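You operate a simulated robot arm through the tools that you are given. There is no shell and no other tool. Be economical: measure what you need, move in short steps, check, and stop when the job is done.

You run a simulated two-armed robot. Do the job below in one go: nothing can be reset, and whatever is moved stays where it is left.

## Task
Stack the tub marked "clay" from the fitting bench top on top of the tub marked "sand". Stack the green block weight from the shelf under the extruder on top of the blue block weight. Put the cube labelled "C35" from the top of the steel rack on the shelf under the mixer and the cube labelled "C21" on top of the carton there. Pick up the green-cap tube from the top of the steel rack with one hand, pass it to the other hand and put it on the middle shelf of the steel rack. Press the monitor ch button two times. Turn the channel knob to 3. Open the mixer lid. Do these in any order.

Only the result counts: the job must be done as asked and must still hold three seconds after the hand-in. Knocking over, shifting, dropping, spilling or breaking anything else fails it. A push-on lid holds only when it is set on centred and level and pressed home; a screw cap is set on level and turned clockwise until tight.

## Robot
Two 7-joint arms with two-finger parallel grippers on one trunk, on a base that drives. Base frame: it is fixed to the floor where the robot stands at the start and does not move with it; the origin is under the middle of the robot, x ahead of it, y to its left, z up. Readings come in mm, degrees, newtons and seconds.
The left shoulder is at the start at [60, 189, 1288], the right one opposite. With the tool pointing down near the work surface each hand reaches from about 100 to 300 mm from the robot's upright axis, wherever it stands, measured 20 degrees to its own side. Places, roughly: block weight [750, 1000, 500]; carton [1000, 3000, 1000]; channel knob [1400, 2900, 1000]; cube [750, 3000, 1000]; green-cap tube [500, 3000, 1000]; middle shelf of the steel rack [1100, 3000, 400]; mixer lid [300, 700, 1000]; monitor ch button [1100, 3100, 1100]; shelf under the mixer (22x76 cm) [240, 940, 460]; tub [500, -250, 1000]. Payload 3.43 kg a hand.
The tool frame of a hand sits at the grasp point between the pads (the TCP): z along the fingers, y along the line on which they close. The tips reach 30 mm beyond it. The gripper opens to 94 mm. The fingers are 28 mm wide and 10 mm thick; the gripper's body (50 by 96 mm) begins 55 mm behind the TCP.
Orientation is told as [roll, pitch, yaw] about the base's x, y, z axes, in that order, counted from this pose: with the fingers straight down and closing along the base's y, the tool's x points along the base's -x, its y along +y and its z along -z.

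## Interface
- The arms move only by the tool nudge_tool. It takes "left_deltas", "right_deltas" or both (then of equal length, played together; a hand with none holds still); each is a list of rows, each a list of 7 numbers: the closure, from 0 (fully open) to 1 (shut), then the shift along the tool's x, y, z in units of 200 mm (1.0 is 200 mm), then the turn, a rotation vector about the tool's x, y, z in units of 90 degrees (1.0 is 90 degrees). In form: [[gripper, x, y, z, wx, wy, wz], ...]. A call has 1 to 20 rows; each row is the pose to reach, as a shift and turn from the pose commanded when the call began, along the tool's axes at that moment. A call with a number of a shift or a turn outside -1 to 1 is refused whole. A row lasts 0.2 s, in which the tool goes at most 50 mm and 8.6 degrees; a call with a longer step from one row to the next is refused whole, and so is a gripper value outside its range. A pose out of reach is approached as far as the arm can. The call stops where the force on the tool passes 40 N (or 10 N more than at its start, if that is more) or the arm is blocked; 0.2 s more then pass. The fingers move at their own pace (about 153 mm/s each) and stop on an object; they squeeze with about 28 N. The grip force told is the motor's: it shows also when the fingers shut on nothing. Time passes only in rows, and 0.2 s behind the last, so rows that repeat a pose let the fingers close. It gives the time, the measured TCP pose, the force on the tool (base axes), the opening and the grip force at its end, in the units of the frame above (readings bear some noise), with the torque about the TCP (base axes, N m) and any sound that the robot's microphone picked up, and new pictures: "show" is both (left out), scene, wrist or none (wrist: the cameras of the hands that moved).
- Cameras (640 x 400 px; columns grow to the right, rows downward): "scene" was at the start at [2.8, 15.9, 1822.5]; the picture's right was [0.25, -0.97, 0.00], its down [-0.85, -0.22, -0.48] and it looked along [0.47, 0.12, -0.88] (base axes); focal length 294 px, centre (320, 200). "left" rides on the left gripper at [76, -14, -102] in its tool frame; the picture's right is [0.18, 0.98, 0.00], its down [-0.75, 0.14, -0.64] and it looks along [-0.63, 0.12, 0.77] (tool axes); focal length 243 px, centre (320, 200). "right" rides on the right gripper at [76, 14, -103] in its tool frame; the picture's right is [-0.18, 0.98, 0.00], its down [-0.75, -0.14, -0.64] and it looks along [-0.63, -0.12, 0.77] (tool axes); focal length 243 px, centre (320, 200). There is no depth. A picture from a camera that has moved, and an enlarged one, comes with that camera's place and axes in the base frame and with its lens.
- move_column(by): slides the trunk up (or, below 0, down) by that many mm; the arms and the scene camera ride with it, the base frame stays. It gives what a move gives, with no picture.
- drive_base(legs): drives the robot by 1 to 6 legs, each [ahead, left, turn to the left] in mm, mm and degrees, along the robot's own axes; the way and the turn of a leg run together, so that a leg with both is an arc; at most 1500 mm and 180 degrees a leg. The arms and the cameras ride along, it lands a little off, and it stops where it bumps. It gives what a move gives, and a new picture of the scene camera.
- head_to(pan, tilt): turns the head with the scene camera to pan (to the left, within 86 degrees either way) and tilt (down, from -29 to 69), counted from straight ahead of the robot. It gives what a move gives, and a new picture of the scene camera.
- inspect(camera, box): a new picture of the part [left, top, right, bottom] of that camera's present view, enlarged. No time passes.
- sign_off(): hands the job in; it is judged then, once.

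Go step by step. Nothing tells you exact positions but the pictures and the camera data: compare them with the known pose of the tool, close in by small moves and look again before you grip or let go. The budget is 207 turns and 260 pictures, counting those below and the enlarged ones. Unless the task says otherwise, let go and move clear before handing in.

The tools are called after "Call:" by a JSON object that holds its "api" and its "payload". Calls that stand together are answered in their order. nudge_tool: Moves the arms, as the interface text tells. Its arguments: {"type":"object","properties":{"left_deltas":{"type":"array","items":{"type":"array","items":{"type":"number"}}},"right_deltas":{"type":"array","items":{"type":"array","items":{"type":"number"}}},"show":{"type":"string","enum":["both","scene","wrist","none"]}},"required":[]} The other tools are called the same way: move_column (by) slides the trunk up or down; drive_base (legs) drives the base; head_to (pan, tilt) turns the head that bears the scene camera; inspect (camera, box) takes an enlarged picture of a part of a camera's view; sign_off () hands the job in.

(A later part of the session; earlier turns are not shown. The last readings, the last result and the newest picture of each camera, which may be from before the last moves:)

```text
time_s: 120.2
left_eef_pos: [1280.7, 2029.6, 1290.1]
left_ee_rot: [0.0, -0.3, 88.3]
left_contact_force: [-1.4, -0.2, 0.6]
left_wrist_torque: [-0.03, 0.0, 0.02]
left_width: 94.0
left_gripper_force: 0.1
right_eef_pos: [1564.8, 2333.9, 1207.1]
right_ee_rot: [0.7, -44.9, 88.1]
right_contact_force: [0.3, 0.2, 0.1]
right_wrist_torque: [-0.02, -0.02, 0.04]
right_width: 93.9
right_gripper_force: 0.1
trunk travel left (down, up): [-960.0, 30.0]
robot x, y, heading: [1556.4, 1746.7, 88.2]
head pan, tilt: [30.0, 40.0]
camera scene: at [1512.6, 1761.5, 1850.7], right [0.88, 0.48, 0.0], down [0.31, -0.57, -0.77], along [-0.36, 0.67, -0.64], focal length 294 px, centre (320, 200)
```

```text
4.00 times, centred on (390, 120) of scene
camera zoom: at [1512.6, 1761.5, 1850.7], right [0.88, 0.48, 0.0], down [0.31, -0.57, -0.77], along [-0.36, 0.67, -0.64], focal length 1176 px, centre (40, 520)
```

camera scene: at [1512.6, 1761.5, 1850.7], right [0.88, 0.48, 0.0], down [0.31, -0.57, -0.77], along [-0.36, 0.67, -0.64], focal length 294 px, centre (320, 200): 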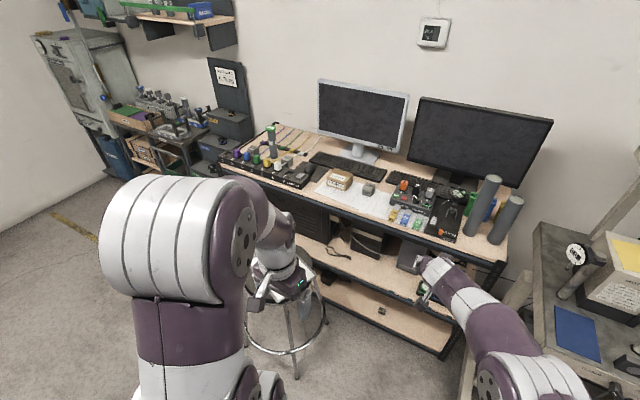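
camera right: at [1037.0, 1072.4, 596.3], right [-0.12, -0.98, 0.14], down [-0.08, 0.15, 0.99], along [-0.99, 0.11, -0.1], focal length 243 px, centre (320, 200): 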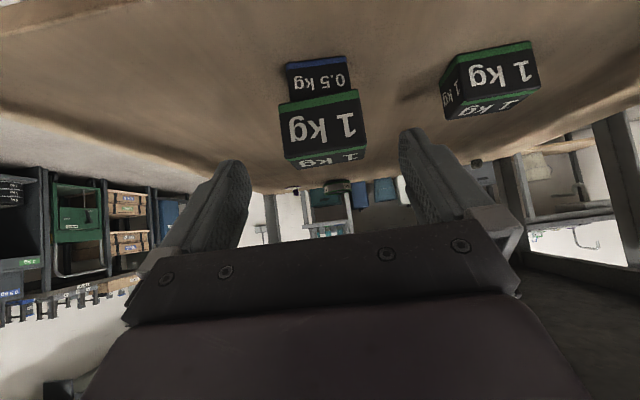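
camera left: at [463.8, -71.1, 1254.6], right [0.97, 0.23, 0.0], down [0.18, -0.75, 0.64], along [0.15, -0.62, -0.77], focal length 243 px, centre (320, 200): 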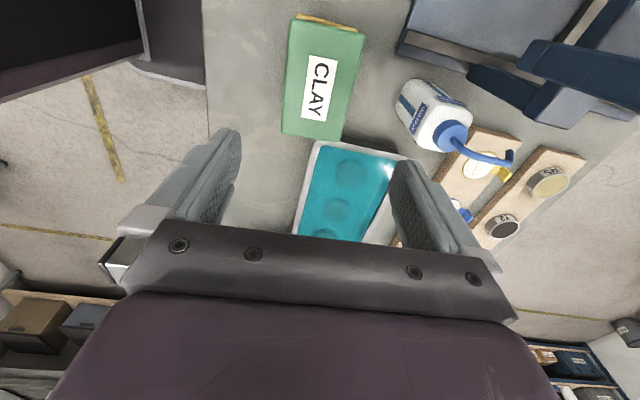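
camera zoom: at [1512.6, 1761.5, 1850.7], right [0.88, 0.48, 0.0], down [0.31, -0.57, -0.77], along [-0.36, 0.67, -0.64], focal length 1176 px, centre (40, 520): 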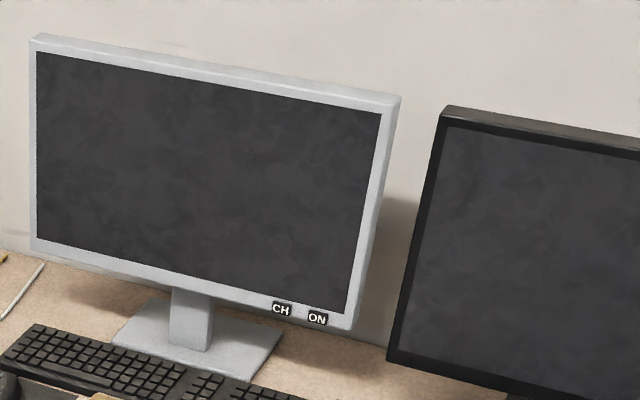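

Now I can see everything: the tube, C21 at about (706,2883), carton (1037,2854), C35 (1189,2867), knob (1413,2863) and CH button (1152,3100,1075). I'll straighten the right arm and drive up to the rack's right part, clear of the stool.

Call:
{"api": "nudge_tool", "payload": {"right_deltas": [[0, 0.06, 0, -0.14, 0, 0.07, 0], [0, 0.12, 0, -0.28, 0, 0.14, 0], [0, 0.18, 0, -0.42, 0, 0.21, 0], [0, 0.24, 0, -0.56, 0, 0.28, 0], [0, 0.3, 0, -0.7, 0, 0.35, 0], [0, 0.36, 0, -0.85, 0, 0.42, 0], [0, 0.42, 0, -0.99, 0, 0.5, 0]], "show": "none"}}

Call:
{"api": "drive_base", "payload": {"legs": [[0, 0, 1.8], [560, -10, 0]]}}

Call:
{"api": "head_to", "payload": {"pan": 20, "tilt": 55}}

```text
time_s: 121.8
left_eef_pos: [1279.5, 2028.1, 1290.0]
left_ee_rot: [0.0, -0.3, 88.3]
left_contact_force: [0.0, 0.1, 0.7]
left_wrist_torque: [0.04, -0.02, -0.01]
left_width: 94.1
left_gripper_force: 0.1
right_eef_pos: [1560.8, 2135.8, 1288.9]
right_ee_rot: [0.6, 0.4, 88.7]
right_contact_force: [0.9, -0.3, 0.3]
right_wrist_torque: [-0.03, 0.02, 0.0]
right_width: 93.8
right_gripper_force: 0.1
trunk travel left (down, up): [-960.0, 30.0]
robot x, y, heading: [1553.4, 1746.9, 88.4]
head pan, tilt: [30.0, 40.0]
```

```text
time_s: 125.4
left_eef_pos: [1279.1, 2584.6, 1290.0]
left_ee_rot: [-0.1, -0.2, 90.2]
left_contact_force: [-0.6, -0.5, 0.4]
left_wrist_torque: [-0.01, 0.01, 0.01]
left_width: 94.2
left_gripper_force: 0.1
right_eef_pos: [1556.3, 2700.7, 1289.2]
right_ee_rot: [0.5, 0.0, 90.5]
right_contact_force: [-0.3, -0.6, -0.8]
right_wrist_torque: [0.04, -0.01, 0.0]
right_width: 94.2
right_gripper_force: 0.1
trunk travel left (down, up): [-960.0, 30.0]
robot x, y, heading: [1564.5, 2312.7, 90.3]
head pan, tilt: [30.0, 40.0]
camera scene: at [1520.5, 2323.8, 1850.7], right [0.86, 0.5, 0.0], down [0.32, -0.55, -0.77], along [-0.39, 0.66, -0.64], focal length 294 px, centre (320, 200)
```

scene: 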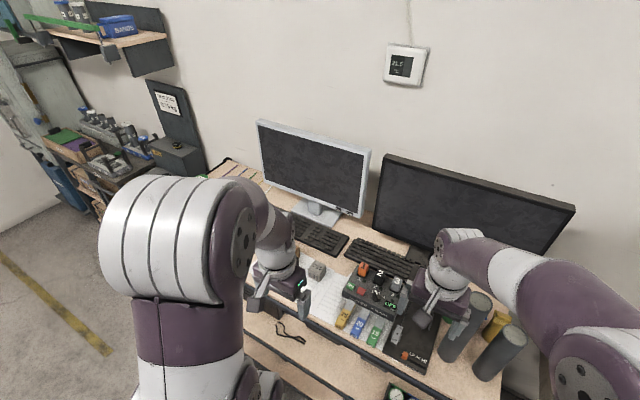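

```text
time_s: 126.2
left_eef_pos: [1278.9, 2585.6, 1289.6]
left_ee_rot: [0.0, -0.2, 90.1]
left_contact_force: [0.3, -0.7, 0.5]
left_wrist_torque: [0.0, 0.0, 0.01]
left_width: 94.1
left_gripper_force: 0.2
right_eef_pos: [1557.9, 2701.7, 1287.6]
right_ee_rot: [0.5, 0.2, 90.5]
right_contact_force: [0.9, -0.3, -0.9]
right_wrist_torque: [-0.01, 0.02, 0.01]
right_width: 94.0
right_gripper_force: 0.0
trunk travel left (down, up): [-960.0, 30.0]
robot x, y, heading: [1563.5, 2314.8, 90.3]
head pan, tilt: [20.0, 55.0]
camera scene: at [1538.4, 2320.6, 1830.1], right [0.94, 0.35, 0.0], down [0.28, -0.77, -0.57], along [-0.2, 0.54, -0.82], focal length 294 px, centre (320, 200)
```

scene: 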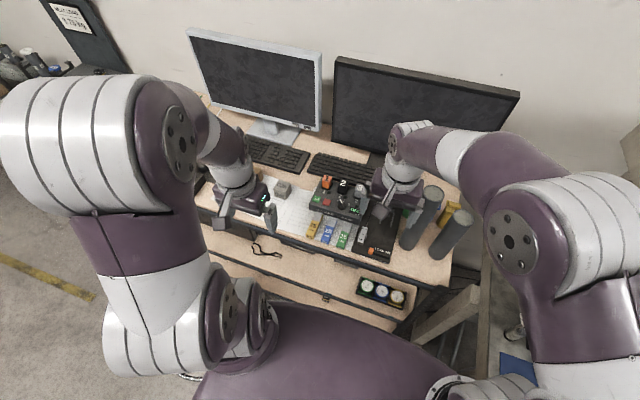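

Call:
{"api": "drive_base", "payload": {"legs": [[70, 0, 0]]}}

Call:
{"api": "inspect", "payload": {"camera": "left", "box": [0, 0, 640, 400]}}

Call:
{"api": "inspect", "payload": {"camera": "right", "box": [0, 0, 640, 400]}}

```text
time_s: 127.2
left_eef_pos: [1278.9, 2645.6, 1291.4]
left_ee_rot: [0.0, -0.6, 90.0]
left_contact_force: [0.6, -1.1, 1.1]
left_wrist_torque: [0.06, 0.04, 0.0]
left_width: 94.0
left_gripper_force: 0.2
right_eef_pos: [1557.0, 2762.9, 1289.7]
right_ee_rot: [0.5, -0.3, 90.4]
right_contact_force: [0.2, -0.4, 1.2]
right_wrist_torque: [0.02, 0.01, -0.04]
right_width: 94.1
right_gripper_force: 0.0
trunk travel left (down, up): [-960.0, 30.0]
robot x, y, heading: [1564.3, 2384.5, 90.2]
head pan, tilt: [20.0, 55.0]
camera scene: at [1538.3, 2377.1, 1830.1], right [0.94, 0.35, 0.0], down [0.28, -0.76, -0.58], along [-0.2, 0.54, -0.82], focal length 294 px, centre (320, 200)
```

scene: 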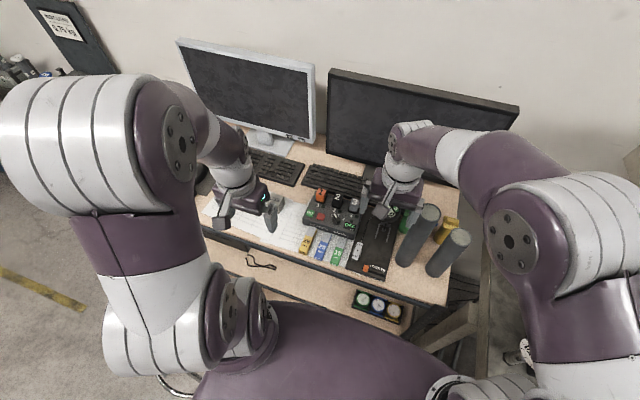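

```text
1.00 times, centred on (320, 200) of left (not enlarged: the box is as wide or as high as the picture)
camera zoom: at [1294.2, 2568.5, 1393.8], right [-0.98, -0.19, 0.0], down [-0.14, 0.75, 0.65], along [-0.12, 0.64, -0.76], focal length 243 px, centre (320, 200)
```

zoom: 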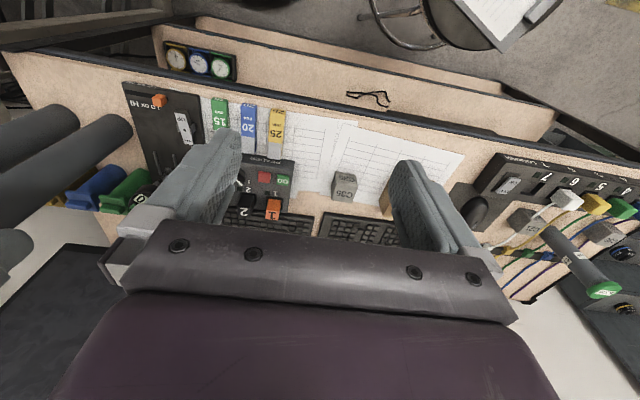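

```text
1.00 times, centred on (320, 200) of right (not enlarged: the box is as wide or as high as the picture)
camera zoom: at [1542.6, 2684.4, 1393.0], right [-0.98, 0.18, 0.01], down [0.14, 0.75, 0.64], along [0.11, 0.64, -0.76], focal length 243 px, centre (320, 200)
```

zoom: 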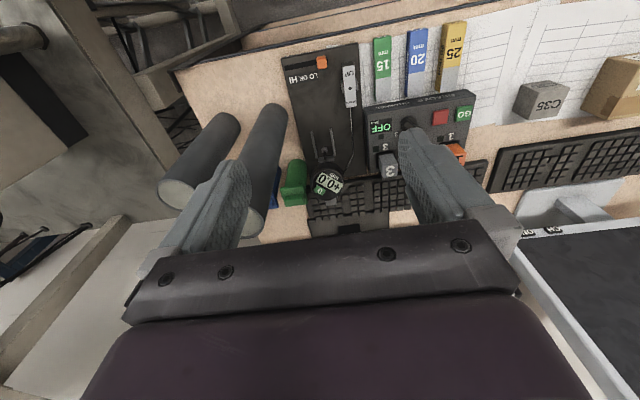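

Call:
{"api": "nudge_tool", "payload": {"left_deltas": [[0, -0.15, -0.1, 0.1, 0, 0, 0], [0, -0.3, -0.2, 0.2, 0, 0, 0], [0, -0.45, -0.3, 0.3, 0, 0, 0], [0, -0.6, -0.45, 0.4, 0, 0, 0], [0, -0.775, -0.58, 0.505, 0, 0, 0]], "right_deltas": [[0, 0.2, 0, 0, 0, 0, 0], [0, 0.35, 0, 0, 0, 0, 0], [0, 0.5, 0, 0, 0, 0, 0], [0, 0.6, 0, 0, 0, 0, 0], [0, 0.6, 0, 0, 0, 0, 0]], "show": "none"}}

Call:
{"api": "inspect", "payload": {"camera": "left", "box": [200, 40, 440, 190]}}

Call:
{"api": "inspect", "payload": {"camera": "scene", "box": [270, 150, 430, 250]}}

```text
time_s: 128.4
left_eef_pos: [1395.3, 2810.9, 1189.0]
left_ee_rot: [0.1, -0.3, 90.2]
left_contact_force: [0.3, -0.6, 0.0]
left_wrist_torque: [-0.04, -0.02, -0.03]
left_width: 93.9
left_gripper_force: 0.1
right_eef_pos: [1558.4, 2650.2, 1288.3]
right_ee_rot: [0.5, 0.2, 90.5]
right_contact_force: [0.4, 0.0, -0.6]
right_wrist_torque: [0.01, 0.02, 0.04]
right_width: 94.2
right_gripper_force: 0.1
trunk travel left (down, up): [-960.0, 30.0]
robot x, y, heading: [1563.3, 2379.2, 90.0]
head pan, tilt: [20.0, 55.0]
```

```text
2.67 times, centred on (320, 115) of left
camera zoom: at [1410.7, 2733.7, 1291.7], right [-0.98, -0.19, 0.0], down [-0.14, 0.75, 0.65], along [-0.12, 0.63, -0.76], focal length 647 px, centre (320, 427)
```

zoom: 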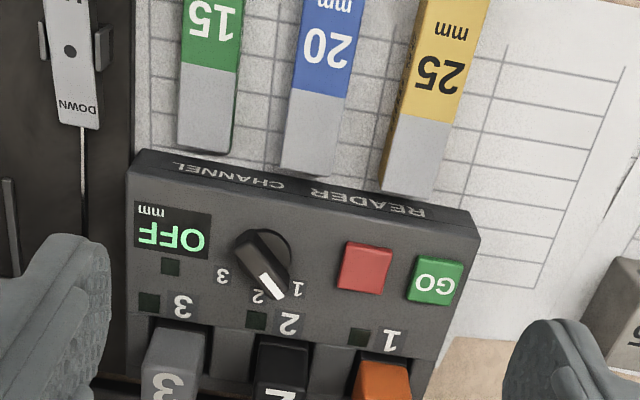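

```text
4.00 times, centred on (350, 200) of scene
camera zoom: at [1539.4, 2389.8, 1830.1], right [0.94, 0.35, 0.0], down [0.28, -0.77, -0.57], along [-0.2, 0.54, -0.82], focal length 1176 px, centre (200, 200)
```

zoom: 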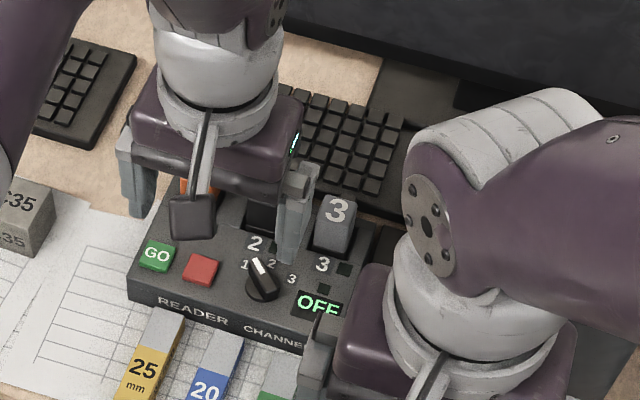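

The knob is at about (1412,2880,995), pointing to 1 (about 45° left of forward); 3 is about 45° right, so I need a 90° clockwise turn. Positioning the left hand over it with yaw +45 and half-closed fingers.

Call:
{"api": "nudge_tool", "payload": {"left_deltas": [[0.2, -0.06, -0.014, 0.08, 0, 0, -0.083], [0.4, -0.12, -0.028, 0.16, 0, 0, -0.167], [0.5, -0.17, -0.042, 0.26, 0, 0, -0.25], [0.5, -0.23, -0.056, 0.38, 0, 0, -0.333], [0.5, -0.29, -0.07, 0.5, 0, 0, -0.417], [0.5, -0.348, -0.083, 0.645, 0, 0, -0.5]], "show": "none"}}

Call:
{"api": "inspect", "payload": {"camera": "left", "box": [160, 40, 480, 240]}}

Call:
{"api": "inspect", "payload": {"camera": "scene", "box": [270, 150, 430, 250]}}

```text
time_s: 129.8
left_eef_pos: [1411.0, 2881.2, 1060.8]
left_ee_rot: [-0.2, -0.3, 135.3]
left_contact_force: [-0.7, 0.5, -0.3]
left_wrist_torque: [0.02, 0.01, 0.0]
left_width: 46.8
left_gripper_force: 0.0
right_eef_pos: [1557.9, 2650.8, 1287.1]
right_ee_rot: [0.5, 0.2, 90.6]
right_contact_force: [0.1, -0.1, 0.7]
right_wrist_torque: [-0.01, 0.01, 0.0]
right_width: 94.0
right_gripper_force: 0.1
trunk travel left (down, up): [-960.0, 30.0]
robot x, y, heading: [1561.5, 2380.9, 90.1]
head pan, tilt: [20.0, 55.0]
```

```text
2.00 times, centred on (320, 140) of left
camera zoom: at [1475.6, 2836.5, 1162.6], right [-0.56, -0.83, 0.0], down [-0.63, 0.43, 0.64], along [-0.53, 0.36, -0.77], focal length 485 px, centre (320, 320)
```

zoom: 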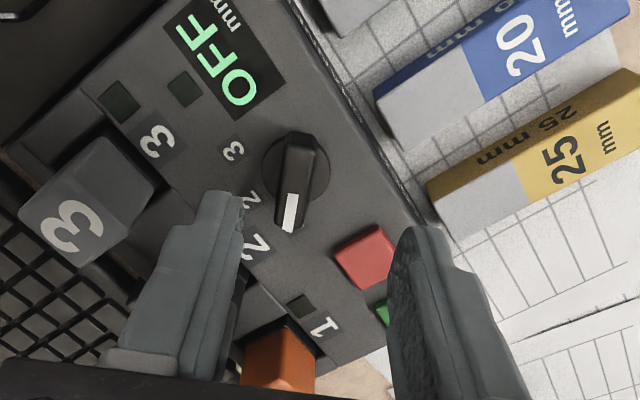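

```text
4.00 times, centred on (350, 200) of scene
camera zoom: at [1538.0, 2390.3, 1830.1], right [0.94, 0.35, 0.0], down [0.28, -0.77, -0.57], along [-0.2, 0.54, -0.82], focal length 1176 px, centre (200, 200)
```

zoom: 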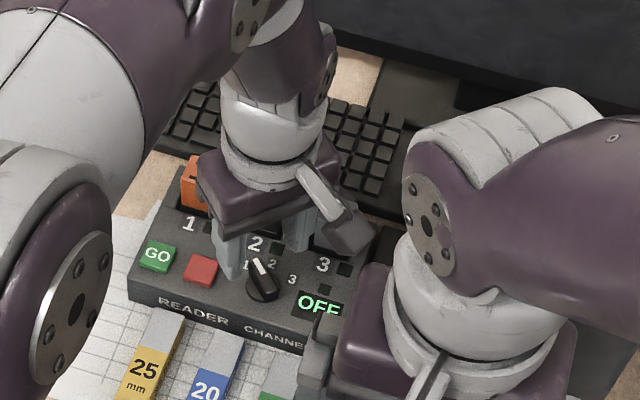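

The knob is about (9,3) mm off the hand axis. Correcting and descending.

Call:
{"api": "nudge_tool", "payload": {"left_deltas": [[0.5, 0.0215, -0.042, 0, 0, 0, 0], [0.5, 0.0215, -0.042, 0.1, 0, 0, 0], [0.5, 0.0215, -0.042, 0.19, 0, 0, 0]], "show": "none"}}

Call:
{"api": "inspect", "payload": {"camera": "left", "box": [200, 100, 440, 250]}}

Call:
{"api": "inspect", "payload": {"camera": "scene", "box": [290, 170, 402, 240]}}

```text
time_s: 130.6
left_eef_pos: [1419.5, 2883.0, 1022.0]
left_ee_rot: [-0.2, -0.2, 135.2]
left_contact_force: [0.0, -0.4, 0.0]
left_wrist_torque: [-0.01, 0.0, 0.01]
left_width: 46.8
left_gripper_force: 0.1
right_eef_pos: [1558.6, 2650.2, 1287.9]
right_ee_rot: [0.6, 0.1, 90.5]
right_contact_force: [-0.6, -0.5, -0.8]
right_wrist_torque: [0.02, 0.0, 0.04]
right_width: 94.2
right_gripper_force: 0.1
trunk travel left (down, up): [-960.0, 30.0]
robot x, y, heading: [1563.2, 2380.7, 90.2]
head pan, tilt: [20.0, 55.0]
```

```text
2.67 times, centred on (320, 175) of left
camera zoom: at [1484.4, 2839.4, 1125.1], right [-0.56, -0.83, 0.0], down [-0.63, 0.43, 0.64], along [-0.53, 0.36, -0.77], focal length 647 px, centre (320, 267)
```

zoom: 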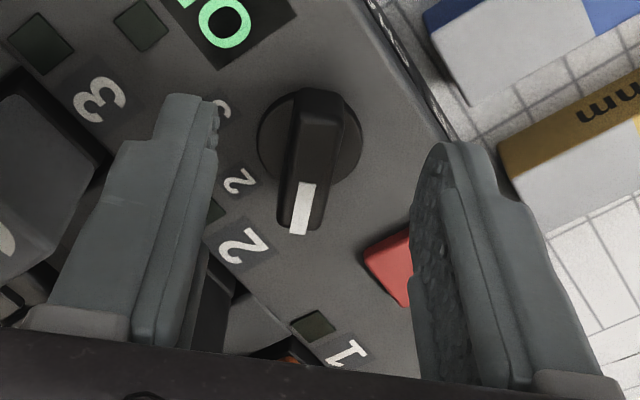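

```text
5.71 times, centred on (346, 205) of scene
camera zoom: at [1537.7, 2389.4, 1830.0], right [0.94, 0.35, 0.0], down [0.28, -0.77, -0.57], along [-0.2, 0.54, -0.82], focal length 1679 px, centre (171, 171)
```

zoom: 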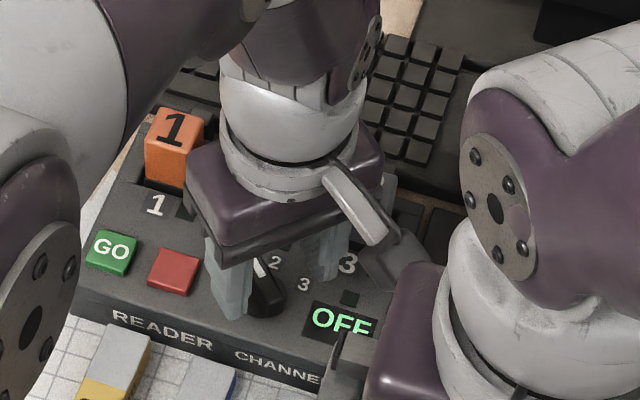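

Call:
{"api": "nudge_tool", "payload": {"left_deltas": [[0.5, 0.018, -0.0175, 0.01, 0, 0, 0], [0.5, 0.018, -0.0175, 0.03, 0, 0, 0], [0.5, 0.018, -0.0175, 0.045, 0, 0, 0], [0.8, 0.018, -0.0175, 0.045, 0, 0, 0], [1, 0.018, -0.0175, 0.045, 0, 0, 0], [1, 0.018, -0.0175, 0.045, 0, 0, 0]], "show": "none"}}

Call:
{"api": "inspect", "payload": {"camera": "left", "box": [200, 100, 440, 250]}}

```text
time_s: 132.0
left_eef_pos: [1425.6, 2883.0, 1013.0]
left_ee_rot: [-0.1, -0.2, 135.1]
left_contact_force: [-0.6, -0.3, -0.1]
left_wrist_torque: [0.02, -0.02, -0.02]
left_width: 0.0
left_gripper_force: 28.3
right_eef_pos: [1557.8, 2649.8, 1287.3]
right_ee_rot: [0.4, 0.2, 90.4]
right_contact_force: [1.1, -0.9, 0.2]
right_wrist_torque: [0.0, 0.01, 0.0]
right_width: 94.0
right_gripper_force: 0.0
trunk travel left (down, up): [-960.0, 30.0]
robot x, y, heading: [1563.0, 2378.8, 90.4]
head pan, tilt: [20.0, 55.0]
```

```text
2.67 times, centred on (320, 175) of left
camera zoom: at [1489.7, 2838.8, 1116.5], right [-0.56, -0.83, 0.0], down [-0.63, 0.43, 0.64], along [-0.53, 0.37, -0.76], focal length 647 px, centre (320, 267)
```

zoom: 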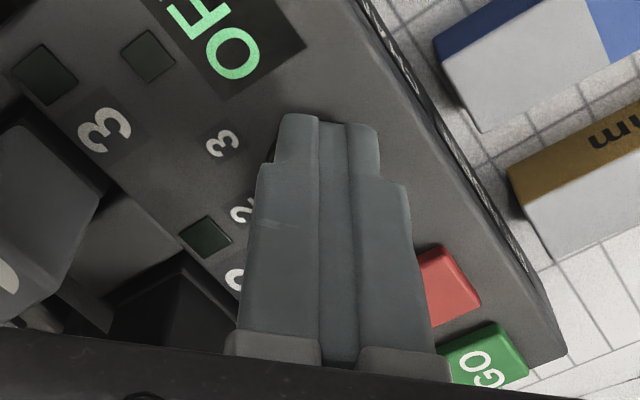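

The fingers closed above the knob, so it sits lower than I took it. Opening, re-centring for z≈972 (about (1415,2889)), and looking.

Call:
{"api": "nudge_tool", "payload": {"left_deltas": [[1, 0, 0, -0.05, 0, 0, 0], [0.5, 0, 0, -0.05, 0, 0, 0], [0.5, -0.0585, 0.012, -0.05, 0, 0, 0], [0.5, -0.0585, 0.012, 0.0, 0, 0, 0]], "show": "none"}}

Call:
{"api": "inspect", "payload": {"camera": "left", "box": [200, 100, 440, 250]}}

```text
time_s: 133.0
left_eef_pos: [1414.8, 2891.7, 1015.1]
left_ee_rot: [-0.3, -0.2, 135.1]
left_contact_force: [0.2, -0.7, -0.5]
left_wrist_torque: [0.01, -0.04, -0.02]
left_width: 47.2
left_gripper_force: 0.1
right_eef_pos: [1559.1, 2649.7, 1288.0]
right_ee_rot: [0.5, 0.1, 90.5]
right_contact_force: [-0.4, 0.0, -1.0]
right_wrist_torque: [-0.02, 0.01, 0.01]
right_width: 93.9
right_gripper_force: 0.1
trunk travel left (down, up): [-960.0, 30.0]
robot x, y, heading: [1559.2, 2382.9, 90.0]
head pan, tilt: [20.0, 55.0]
```

```text
2.67 times, centred on (320, 175) of left
camera zoom: at [1479.3, 2845.8, 1116.9], right [-0.56, -0.83, 0.0], down [-0.63, 0.43, 0.64], along [-0.53, 0.37, -0.76], focal length 647 px, centre (320, 267)
```

zoom: 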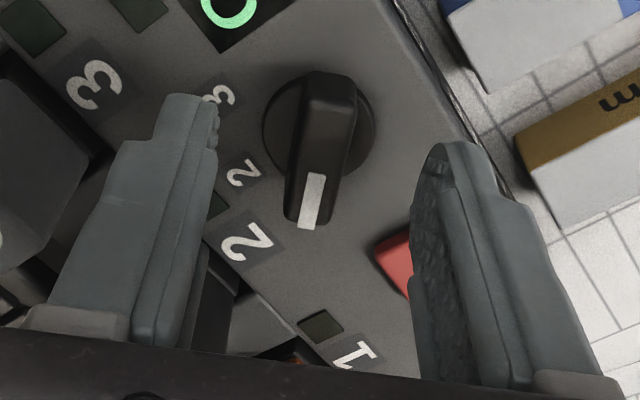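

Call:
{"api": "nudge_tool", "payload": {"left_deltas": [[0.5, -0.008, 0, 0.03, 0, 0, 0], [0.5, -0.012, 0, 0.055, 0, 0, 0], [0.5, -0.012, 0, 0.075, 0, 0, 0], [0.8, -0.012, 0, 0.075, 0, 0, 0], [1, -0.012, 0, 0.075, 0, 0, 0], [1, -0.012, 0, 0.075, 0, 0, 0]], "show": "none"}}

Call:
{"api": "inspect", "payload": {"camera": "left", "box": [200, 100, 440, 250]}}

```text
time_s: 134.4
left_eef_pos: [1412.8, 2891.7, 997.9]
left_ee_rot: [-0.2, -0.2, 135.0]
left_contact_force: [-1.7, -1.9, -0.9]
left_wrist_torque: [-0.33, 0.06, -0.19]
left_width: 12.6
left_gripper_force: 44.5
right_eef_pos: [1557.4, 2649.4, 1288.0]
right_ee_rot: [0.5, 0.1, 90.5]
right_contact_force: [0.3, -0.4, 0.4]
right_wrist_torque: [-0.02, 0.01, 0.0]
right_width: 94.0
right_gripper_force: 0.0
trunk travel left (down, up): [-960.0, 30.0]
robot x, y, heading: [1562.6, 2384.3, 90.3]
head pan, tilt: [20.0, 55.0]
```

```text
2.67 times, centred on (320, 175) of left
camera zoom: at [1477.7, 2846.9, 1101.8], right [-0.56, -0.83, 0.0], down [-0.63, 0.43, 0.64], along [-0.53, 0.36, -0.77], focal length 647 px, centre (320, 267)
```

zoom: 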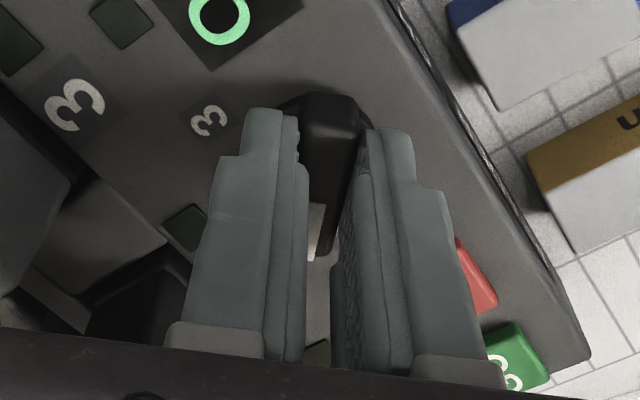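

Gripped on the pointer bar (12.6 mm). Turning 90° clockwise.

Call:
{"api": "nudge_tool", "payload": {"left_deltas": [[1, 0, 0, 0, 0, 0, 0.083], [1, 0, 0, 0, 0, 0, 0.167], [1, 0, 0, 0, 0, 0, 0.25], [1, 0, 0, 0, 0, 0, 0.333], [1, 0, 0, 0, 0, 0, 0.417], [1, 0, 0, 0, 0, 0, 0.5], [1, 0, 0, 0, 0, 0, 0.583], [1, 0, 0, 0, 0, 0, 0.667], [1, 0, 0, 0, 0, 0, 0.75], [1, 0, 0, 0, 0, 0, 0.833], [1, 0, 0, 0, 0, 0, 0.917], [1, 0, 0, 0, 0, 0, 1.0], [1, 0, 0, 0, 0, 0, 1.0]], "show": "none"}}

Call:
{"api": "inspect", "payload": {"camera": "scene", "box": [270, 150, 430, 250]}}

```text
time_s: 137.2
left_eef_pos: [1408.4, 2891.3, 999.2]
left_ee_rot: [0.1, -0.4, 45.2]
left_contact_force: [-32.8, -1.8, 10.5]
left_wrist_torque: [-0.84, 1.46, 0.05]
left_width: 12.8
left_gripper_force: 44.9
right_eef_pos: [1553.0, 2649.7, 1289.1]
right_ee_rot: [0.2, 0.0, 90.5]
right_contact_force: [-0.3, 0.3, 0.4]
right_wrist_torque: [-0.01, 0.01, 0.0]
right_width: 93.9
right_gripper_force: 0.0
trunk travel left (down, up): [-960.0, 30.0]
robot x, y, heading: [1563.3, 2381.9, 90.2]
head pan, tilt: [20.0, 55.0]
```

```text
4.00 times, centred on (350, 200) of scene
camera zoom: at [1530.4, 2387.2, 1830.0], right [0.94, 0.35, 0.0], down [0.29, -0.77, -0.57], along [-0.19, 0.54, -0.82], focal length 1176 px, centre (200, 200)
```

zoom: 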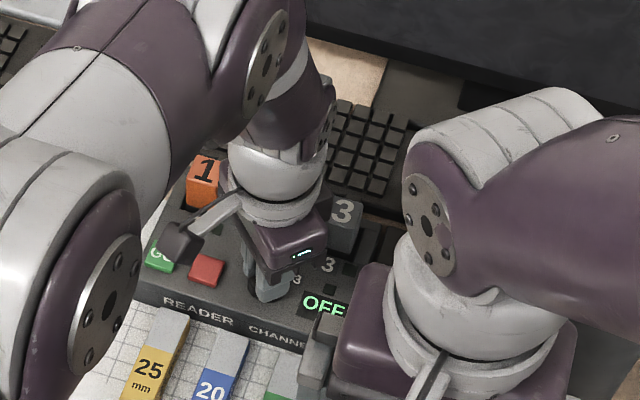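

Turned. Releasing and lifting to check the pointer.

Call:
{"api": "nudge_tool", "payload": {"left_deltas": [[0.7, 0, 0, 0, 0, 0, 0], [0.5, 0, 0, 0, 0, 0, 0], [0.5, 0, 0, -0.1, 0, 0, 0], [0.5, 0, 0, -0.3, 0, 0, 0], [0.5, 0.15, 0, -0.5, 0, 0, 0]], "show": "none"}}

Call:
{"api": "inspect", "payload": {"camera": "left", "box": [160, 40, 480, 240]}}

Call:
{"api": "inspect", "payload": {"camera": "scene", "box": [270, 150, 430, 250]}}

```text
time_s: 138.4
left_eef_pos: [1390.4, 2867.9, 1100.4]
left_ee_rot: [0.2, -0.2, 45.2]
left_contact_force: [-0.6, 1.1, 0.4]
left_wrist_torque: [0.04, -0.08, 0.0]
left_width: 47.0
left_gripper_force: 0.1
right_eef_pos: [1556.8, 2648.7, 1287.6]
right_ee_rot: [0.3, 0.0, 90.5]
right_contact_force: [-0.2, -0.8, -0.7]
right_wrist_torque: [0.04, -0.04, -0.02]
right_width: 94.0
right_gripper_force: 0.1
trunk travel left (down, up): [-960.0, 30.0]
robot x, y, heading: [1564.1, 2383.5, 90.3]
head pan, tilt: [20.0, 55.0]
```

```text
2.00 times, centred on (320, 140) of left
camera zoom: at [1346.9, 2802.8, 1203.1], right [-0.83, 0.56, 0.0], down [0.43, 0.63, 0.65], along [0.36, 0.54, -0.76], focal length 485 px, centre (320, 320)
```

zoom: 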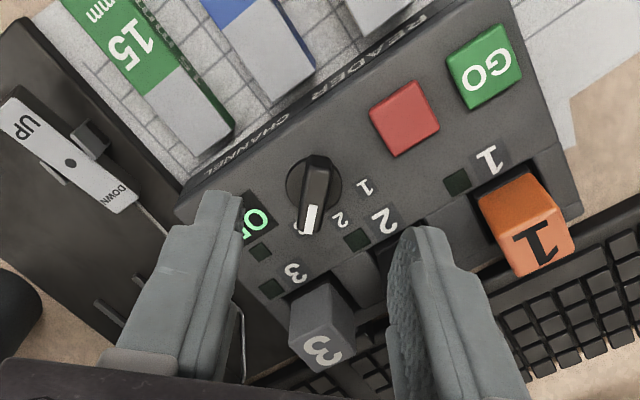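

```text
4.00 times, centred on (350, 200) of scene
camera zoom: at [1535.7, 2385.9, 1829.9], right [0.94, 0.34, 0.0], down [0.28, -0.77, -0.57], along [-0.2, 0.54, -0.82], focal length 1176 px, centre (200, 200)
```

zoom: 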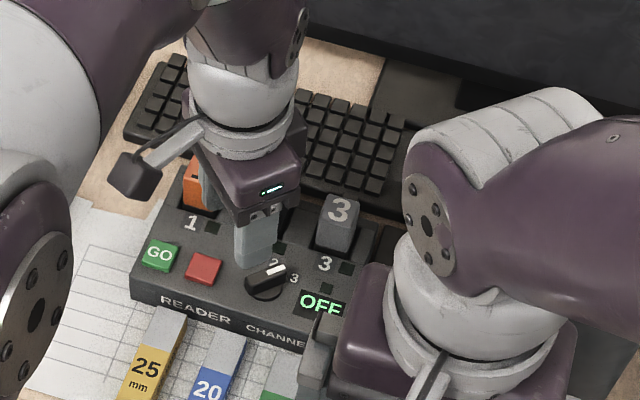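

The pointer now reads 3. Next the CH button: moving the left hand left and pitching it forward 45°.

Call:
{"api": "nudge_tool", "payload": {"left_deltas": [[0.6, 0.13, 0.06, -0.1, 0, 0, -0.08], [0.8, 0.26, 0.12, -0.2, 0, 0, -0.16], [1, 0.4, 0.19, -0.3, 0, 0, -0.24], [1, 0.55, 0.26, -0.4, 0, 0, -0.32], [1, 0.7, 0.33, -0.4, 0, 0, -0.4], [1, 0.82, 0.39, -0.4, 0, 0, -0.46], [1, 0.911, 0.435, -0.4, 0, 0, -0.5]], "show": "none"}}

Call:
{"api": "nudge_tool", "payload": {"left_deltas": [[1, -0.05, 0.02, 0, 0, -0.07, 0], [1, -0.1, 0.04, 0, 0, -0.14, 0], [1, -0.15, 0.06, 0.03, 0, -0.21, 0], [1, -0.2, 0.08, 0.06, 0, -0.28, 0], [1, -0.25, 0.1, 0.1, 0, -0.35, 0], [1, -0.3, 0.12, 0.13, 0, -0.42, 0], [1, -0.35, 0.14, 0.16, 0, -0.5, 0]], "show": "both"}}

```text
time_s: 140.0
left_eef_pos: [1201.3, 2800.8, 1179.2]
left_ee_rot: [-0.1, -0.4, 90.3]
left_contact_force: [0.3, 0.0, 0.3]
left_wrist_torque: [-0.01, 0.01, 0.0]
left_width: 0.2
left_gripper_force: 28.2
right_eef_pos: [1558.4, 2651.0, 1289.3]
right_ee_rot: [0.4, 0.1, 90.5]
right_contact_force: [-0.7, 0.1, 0.8]
right_wrist_torque: [0.0, 0.0, 0.01]
right_width: 93.8
right_gripper_force: 0.1
trunk travel left (down, up): [-960.0, 30.0]
robot x, y, heading: [1563.5, 2381.8, 90.2]
head pan, tilt: [20.0, 55.0]
```

```text
time_s: 141.6
left_eef_pos: [1173.7, 2872.1, 1146.4]
left_ee_rot: [0.0, -45.3, 90.1]
left_contact_force: [0.1, 0.4, 1.1]
left_wrist_torque: [-0.01, -0.04, -0.02]
left_width: 0.0
left_gripper_force: 28.4
right_eef_pos: [1557.0, 2650.4, 1288.4]
right_ee_rot: [0.5, 0.1, 90.5]
right_contact_force: [-0.2, 0.5, -0.3]
right_wrist_torque: [0.02, 0.0, 0.0]
right_width: 94.1
right_gripper_force: 0.0
trunk travel left (down, up): [-960.0, 30.0]
robot x, y, heading: [1564.5, 2376.7, 90.3]
head pan, tilt: [20.0, 55.0]
camera scene: at [1537.3, 2389.7, 1830.0], right [0.94, 0.35, 0.0], down [0.28, -0.77, -0.57], along [-0.2, 0.54, -0.82], focal length 294 px, centre (320, 200)
camera left: at [1188.8, 2745.4, 1165.1], right [-0.98, -0.13, -0.13], down [-0.14, 0.07, 0.99], along [-0.12, 0.99, -0.09], focal length 243 px, centre (320, 200)
```

scene: 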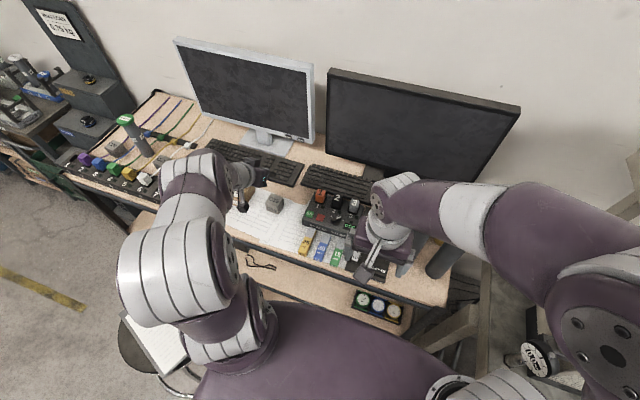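
left: 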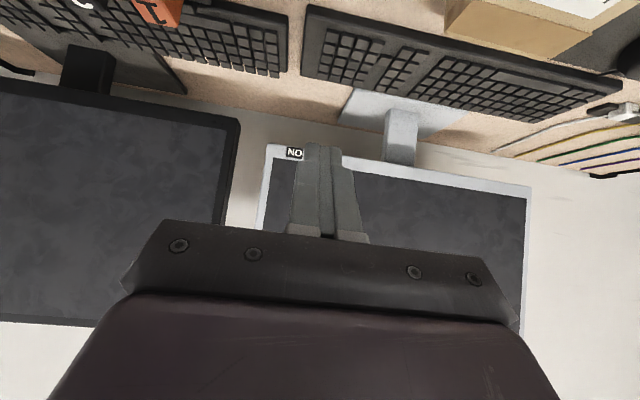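

ON shows at about (1193,3128,1061), so CH is at about (1145,3128,1061), just behind the finger in view. Approaching to about 25 mm short.

Call:
{"api": "nudge_tool", "payload": {"left_deltas": [[1, -0.09, 0.03, 0.19, 0, 0, 0], [1, -0.18, 0.06, 0.39, 0, 0, 0], [1, -0.26, 0.1, 0.58, 0, 0, 0], [1, -0.35, 0.141, 0.78, 0, 0, 0], [1, -0.41, 0.141, 0.91, 0, 0, 0], [1, -0.4385, 0.141, 0.973, 0, 0, 0]], "show": "wrist"}}

Call:
{"api": "inspect", "payload": {"camera": "scene", "box": [210, 80, 370, 180]}}

```text
time_s: 143.0
left_eef_pos: [1146.3, 3072.1, 1071.3]
left_ee_rot: [-0.1, -45.3, 90.1]
left_contact_force: [-0.5, 0.6, 0.2]
left_wrist_torque: [0.05, -0.04, -0.03]
left_width: 0.0
left_gripper_force: 28.0
right_eef_pos: [1558.5, 2650.5, 1288.7]
right_ee_rot: [0.5, 0.1, 90.5]
right_contact_force: [-0.3, -0.7, 0.0]
right_wrist_torque: [-0.01, 0.01, -0.01]
right_width: 94.1
right_gripper_force: 0.1
trunk travel left (down, up): [-960.0, 30.0]
robot x, y, heading: [1564.9, 2379.9, 90.2]
head pan, tilt: [20.0, 55.0]
camera left: at [1160.9, 2945.1, 1090.4], right [-0.98, -0.13, -0.13], down [-0.14, 0.07, 0.99], along [-0.12, 0.99, -0.09], focal length 243 px, centre (320, 200)
```

left: 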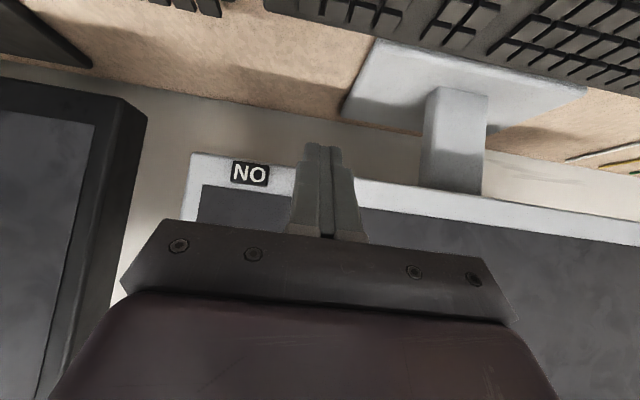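

```text
4.00 times, centred on (290, 130) of scene
camera zoom: at [1538.3, 2388.7, 1830.0], right [0.94, 0.35, 0.0], down [0.28, -0.77, -0.57], along [-0.2, 0.54, -0.82], focal length 1176 px, centre (440, 480)
```

zoom: 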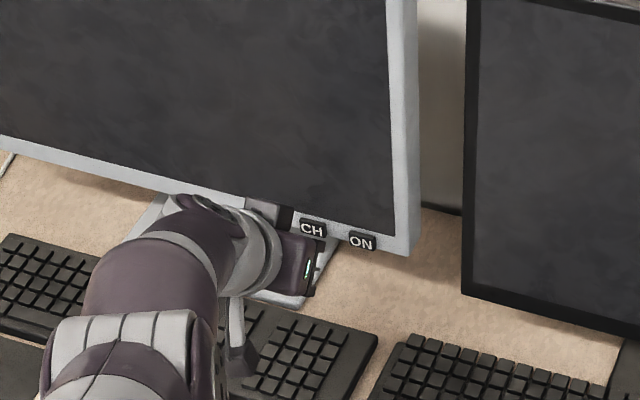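

Aligned. First press: small steps forward, then back.

Call:
{"api": "nudge_tool", "payload": {"left_deltas": [[1, -0.07, -0.004, 0.071, 0, 0, 0], [1, -0.084, -0.004, 0.085, 0, 0, 0], [1, -0.091, -0.004, 0.092, 0, 0, 0], [1, -0.098, -0.004, 0.099, 0, 0, 0], [1, -0.105, -0.004, 0.106, 0, 0, 0]], "show": "none"}}

Call:
{"api": "inspect", "payload": {"camera": "left", "box": [200, 80, 440, 230]}}

```text
time_s: 144.2
left_eef_pos: [1145.7, 3098.0, 1071.5]
left_ee_rot: [-0.2, -45.3, 90.1]
left_contact_force: [2.2, -22.3, -5.3]
left_wrist_torque: [-0.41, 0.05, -0.05]
left_width: 0.2
left_gripper_force: 27.4
right_eef_pos: [1557.7, 2646.8, 1287.8]
right_ee_rot: [0.5, -0.2, 90.6]
right_contact_force: [0.4, 0.8, 0.3]
right_wrist_torque: [0.04, 0.01, 0.0]
right_width: 94.4
right_gripper_force: 0.0
trunk travel left (down, up): [-960.0, 30.0]
robot x, y, heading: [1565.0, 2382.3, 90.5]
head pan, tilt: [20.0, 55.0]
heard: click
```

```text
2.67 times, centred on (320, 155) of left
camera zoom: at [1160.7, 2969.7, 1090.5], right [-0.98, -0.13, -0.13], down [-0.14, 0.08, 0.99], along [-0.12, 0.99, -0.09], focal length 647 px, centre (320, 320)
```

zoom: 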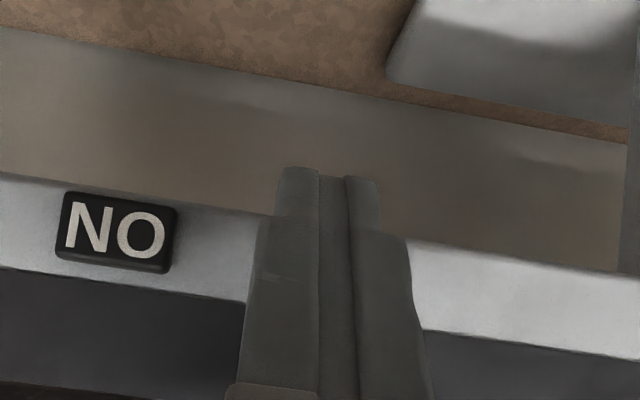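

A click — one press. Now back off, press a second time, and withdraw.

Call:
{"api": "nudge_tool", "payload": {"left_deltas": [[1, 0.04, 0, -0.04, 0, 0, 0], [1, 0.08, 0, -0.08, 0, 0, 0], [1, 0.08, 0, -0.08, 0, 0, 0], [1, 0.08, 0, -0.08, 0, 0, 0]], "show": "none"}}

Call:
{"api": "nudge_tool", "payload": {"left_deltas": [[1, -0.04, 0, 0.04, 0, 0, 0], [1, -0.055, 0, 0.055, 0, 0, 0], [1, -0.066, 0, 0.066, 0, 0, 0], [1, -0.073, 0, 0.073, 0, 0, 0], [1, -0.08, 0, 0.08, 0, 0, 0]], "show": "none"}}

```text
time_s: 145.2
left_eef_pos: [1146.2, 3080.0, 1073.2]
left_ee_rot: [0.1, -45.3, 90.0]
left_contact_force: [0.1, 0.2, 0.2]
left_wrist_torque: [-0.01, 0.02, 0.01]
left_width: 0.1
left_gripper_force: 28.1
right_eef_pos: [1558.8, 2651.2, 1287.6]
right_ee_rot: [0.5, 0.2, 90.5]
right_contact_force: [0.0, 0.1, -0.5]
right_wrist_torque: [0.0, -0.01, 0.01]
right_width: 94.2
right_gripper_force: 0.1
trunk travel left (down, up): [-960.0, 30.0]
robot x, y, heading: [1562.8, 2382.5, 90.2]
head pan, tilt: [20.0, 55.0]
```

```text
time_s: 146.4
left_eef_pos: [1145.9, 3097.0, 1071.7]
left_ee_rot: [-0.2, -45.2, 90.3]
left_contact_force: [0.2, -22.6, -5.0]
left_wrist_torque: [-0.35, 0.16, -0.07]
left_width: 0.1
left_gripper_force: 28.3
right_eef_pos: [1557.0, 2646.4, 1288.7]
right_ee_rot: [0.5, 0.0, 90.6]
right_contact_force: [0.7, -0.2, -0.7]
right_wrist_torque: [-0.01, -0.02, 0.01]
right_width: 94.5
right_gripper_force: 0.0
trunk travel left (down, up): [-960.0, 30.0]
robot x, y, heading: [1561.4, 2380.4, 90.3]
head pan, tilt: [20.0, 55.0]
heard: click
```

Second click heard. Withdrawing, then straightening the hand above C35.

Call:
{"api": "nudge_tool", "payload": {"left_deltas": [[1, 0.1, 0, -0.12, 0, 0, 0], [1, 0.2, 0, -0.3, 0, 0, 0], [1, 0.27, 0, -0.5, 0, 0.08, 0], [1, 0.34, 0, -0.7, 0, 0.16, 0], [0.8, 0.4, 0, -0.88, 0, 0.24, 0], [0.5, 0.42, 0, -0.99, 0, 0.32, 0], [0.2, 0.42, 0, -0.99, 0, 0.4, 0], [0, 0.42, 0, -0.99, 0, 0.5, 0]], "show": "wrist"}}

Call:
{"api": "inspect", "payload": {"camera": "left", "box": [200, 60, 440, 210]}}

```text
refused: row 8 steps farther than a row can; nothing moved
```

```text
2.67 times, centred on (320, 135) of left
camera zoom: at [1160.4, 2969.8, 1090.7], right [-0.98, -0.13, -0.13], down [-0.14, 0.08, 0.99], along [-0.12, 0.99, -0.09], focal length 647 px, centre (320, 373)
```

zoom: 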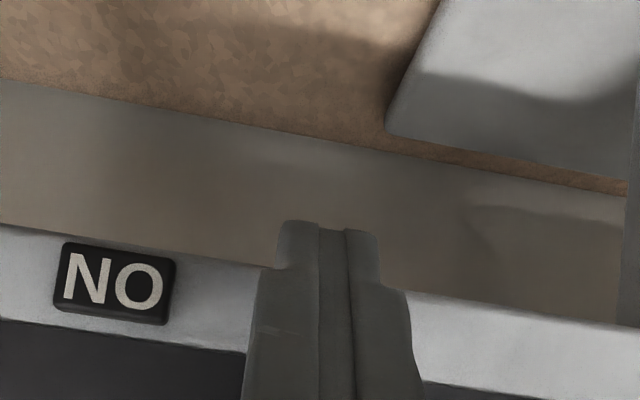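

Call:
{"api": "nudge_tool", "payload": {"left_deltas": [[1, 0.1, 0, -0.12, 0, 0, 0], [1, 0.2, 0, -0.3, 0, 0, 0], [1, 0.27, 0, -0.5, 0, 0.08, 0], [1, 0.34, 0, -0.7, 0, 0.16, 0], [0.8, 0.4, 0, -0.88, 0, 0.24, 0], [0.5, 0.42, 0, -0.99, 0, 0.32, 0], [0.2, 0.42, 0, -0.99, 0, 0.41, 0], [0, 0.42, 0, -0.99, 0, 0.5, 0]], "show": "wrist"}}

Call:
{"api": "inspect", "payload": {"camera": "left", "box": [200, 0, 440, 150]}}

```text
time_s: 148.2
left_eef_pos: [1146.9, 2901.3, 1150.3]
left_ee_rot: [0.2, -0.1, 90.2]
left_contact_force: [0.3, -0.4, 0.5]
left_wrist_torque: [0.0, -0.03, 0.03]
left_width: 93.9
left_gripper_force: 0.0
right_eef_pos: [1557.9, 2652.5, 1288.8]
right_ee_rot: [0.5, 0.2, 90.6]
right_contact_force: [-0.1, 0.3, 0.6]
right_wrist_torque: [-0.02, -0.01, -0.03]
right_width: 94.0
right_gripper_force: 0.1
trunk travel left (down, up): [-960.0, 30.0]
robot x, y, heading: [1563.0, 2383.8, 90.3]
head pan, tilt: [20.0, 55.0]
camera left: at [1161.3, 2825.8, 1253.9], right [-0.98, -0.19, 0.0], down [-0.14, 0.75, 0.64], along [-0.12, 0.63, -0.77], focal length 243 px, centre (320, 200)
```

left: 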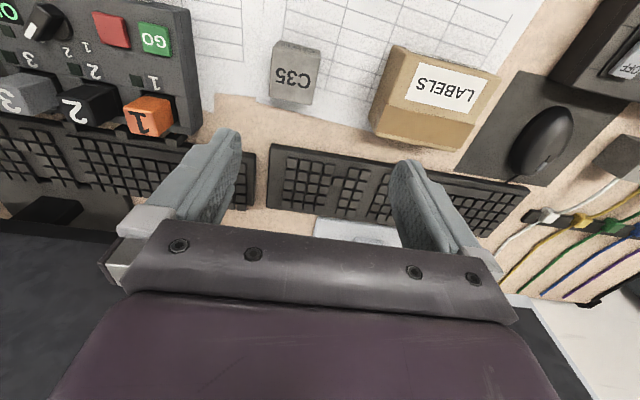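

```text
2.67 times, centred on (320, 75) of left
camera zoom: at [1161.3, 2825.8, 1253.9], right [-0.98, -0.19, 0.0], down [-0.14, 0.75, 0.64], along [-0.12, 0.63, -0.77], focal length 647 px, centre (320, 533)
```

zoom: 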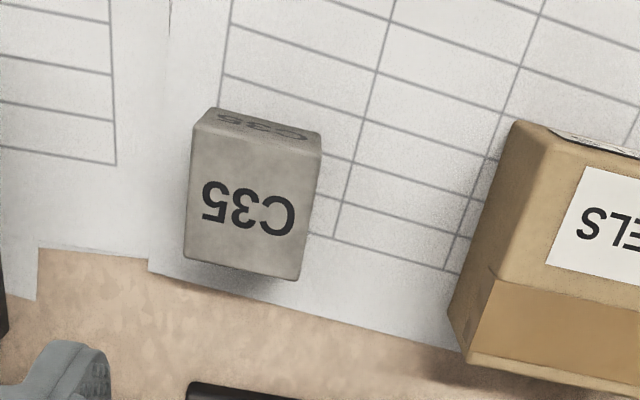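

CH is done. C35's top is about (1176,2893,979), with 50 mm sides. Since it goes onto a low shelf, I'll grip it at 45° pitch; posing the hand in front of it.

Call:
{"api": "nudge_tool", "payload": {"left_deltas": [[0, 0.06, -0.02, 0.02, 0, -0.08, 0], [0, 0.13, -0.04, 0.08, 0, -0.16, 0], [0, 0.2, -0.07, 0.15, 0, -0.24, 0], [0, 0.27, -0.1, 0.24, 0, -0.32, 0], [0.1, 0.34, -0.12, 0.34, 0, -0.41, 0], [0.2, 0.406, -0.1435, 0.45, 0, -0.5, 0]], "show": "none"}}

Call:
{"api": "inspect", "payload": {"camera": "left", "box": [160, 20, 480, 220]}}

```text
time_s: 149.6
left_eef_pos: [1174.1, 2822.0, 1061.4]
left_ee_rot: [-0.1, -45.3, 90.3]
left_contact_force: [0.1, 0.4, -0.2]
left_wrist_torque: [-0.01, 0.0, 0.0]
left_width: 75.2
left_gripper_force: 0.2
right_eef_pos: [1557.2, 2652.2, 1288.3]
right_ee_rot: [0.5, 0.3, 90.5]
right_contact_force: [0.2, -0.2, 0.2]
right_wrist_torque: [0.0, 0.02, -0.02]
right_width: 94.1
right_gripper_force: 0.0
trunk travel left (down, up): [-960.0, 30.0]
robot x, y, heading: [1564.9, 2384.2, 90.2]
head pan, tilt: [20.0, 55.0]
```

```text
2.00 times, centred on (320, 120) of left
camera zoom: at [1189.2, 2694.9, 1079.6], right [-0.98, -0.13, -0.13], down [-0.14, 0.07, 0.99], along [-0.12, 0.99, -0.09], focal length 485 px, centre (320, 360)
```

zoom: 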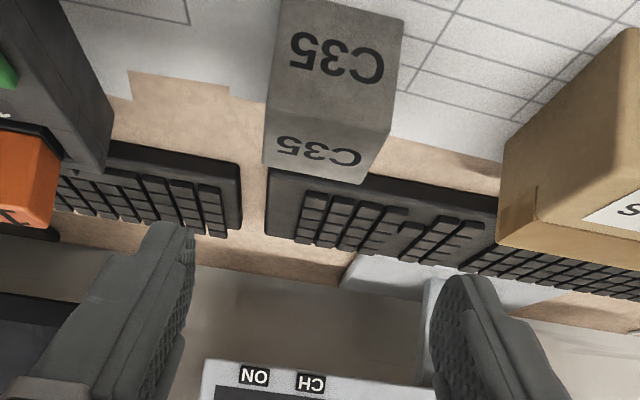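

Call:
{"api": "inspect", "payload": {"camera": "left", "box": [270, 10, 382, 120]}}

Call:
{"api": "inspect", "payload": {"camera": "scene", "box": [235, 180, 299, 220]}}

```text
3.64 times, centred on (326, 65) of left
camera zoom: at [1189.2, 2694.9, 1079.6], right [-0.98, -0.13, -0.13], down [-0.14, 0.07, 0.99], along [-0.12, 0.99, -0.09], focal length 882 px, centre (298, 691)
```

zoom: 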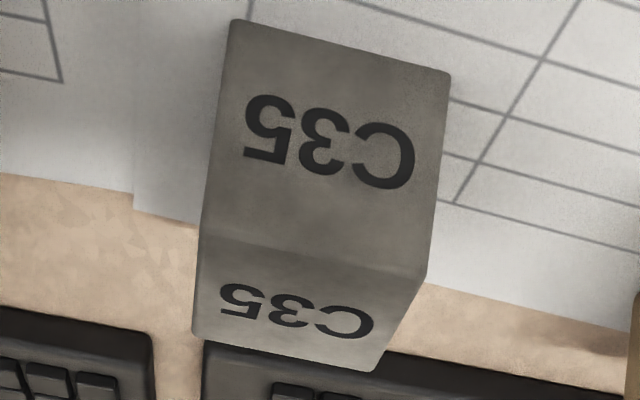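

```text
10.00 times, centred on (267, 200) of scene
camera zoom: at [1536.2, 2390.3, 1830.0], right [0.94, 0.35, 0.0], down [0.28, -0.77, -0.57], along [-0.2, 0.54, -0.82], focal length 2939 px, centre (850, 200)
```

zoom: 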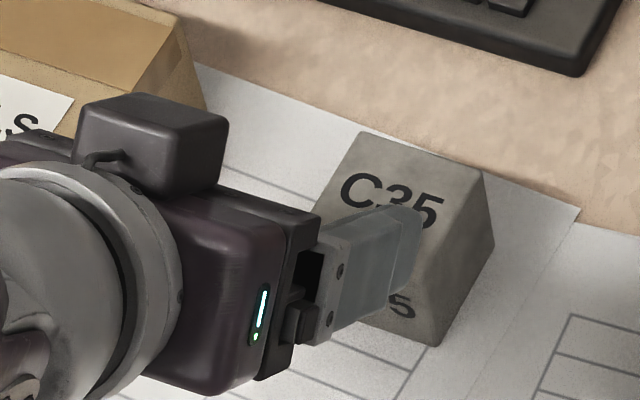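

The cube works out at about 48 mm, centre (1176,2898,947), rack top about 922. Approaching and gripping.

Call:
{"api": "nudge_tool", "payload": {"left_deltas": [[0.2, 0.03, -0.0075, 0.18, 0, 0, 0], [0.2, 0.06, -0.0075, 0.36, 0, 0, 0], [0.2, 0.09, -0.0075, 0.5, 0, 0, 0], [0.2, 0.111, -0.0075, 0.609, 0, 0, 0], [0.5, 0.111, -0.0075, 0.609, 0, 0, 0], [1, 0.111, -0.0075, 0.609, 0, 0, 0], [1, 0.111, -0.0075, 0.609, 0, 0, 0]], "show": "wrist"}}

```text
time_s: 151.2
left_eef_pos: [1176.3, 2892.3, 961.3]
left_ee_rot: [0.1, -45.4, 90.1]
left_contact_force: [-0.6, 1.0, -0.6]
left_wrist_torque: [0.1, 0.13, -0.04]
left_width: 54.3
left_gripper_force: 27.8
right_eef_pos: [1557.2, 2650.7, 1288.6]
right_ee_rot: [0.5, 0.2, 90.6]
right_contact_force: [-0.3, 0.6, -0.2]
right_wrist_torque: [0.04, 0.0, 0.01]
right_width: 94.0
right_gripper_force: 0.1
trunk travel left (down, up): [-960.0, 30.0]
robot x, y, heading: [1561.0, 2381.2, 90.1]
head pan, tilt: [20.0, 55.0]
camera left: at [1191.5, 2765.0, 978.3], right [-0.98, -0.13, -0.13], down [-0.14, 0.07, 0.99], along [-0.12, 0.99, -0.09], focal length 243 px, centre (320, 200)
```

left: 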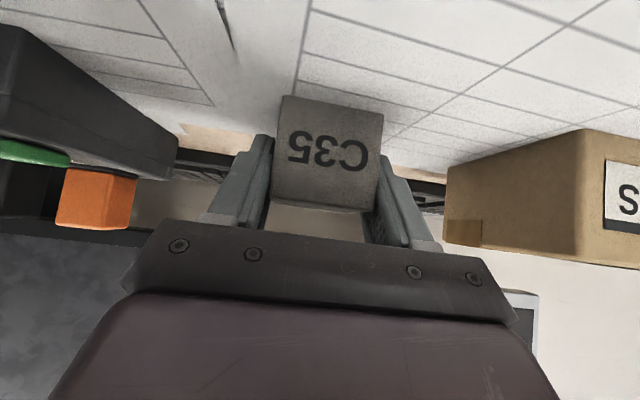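

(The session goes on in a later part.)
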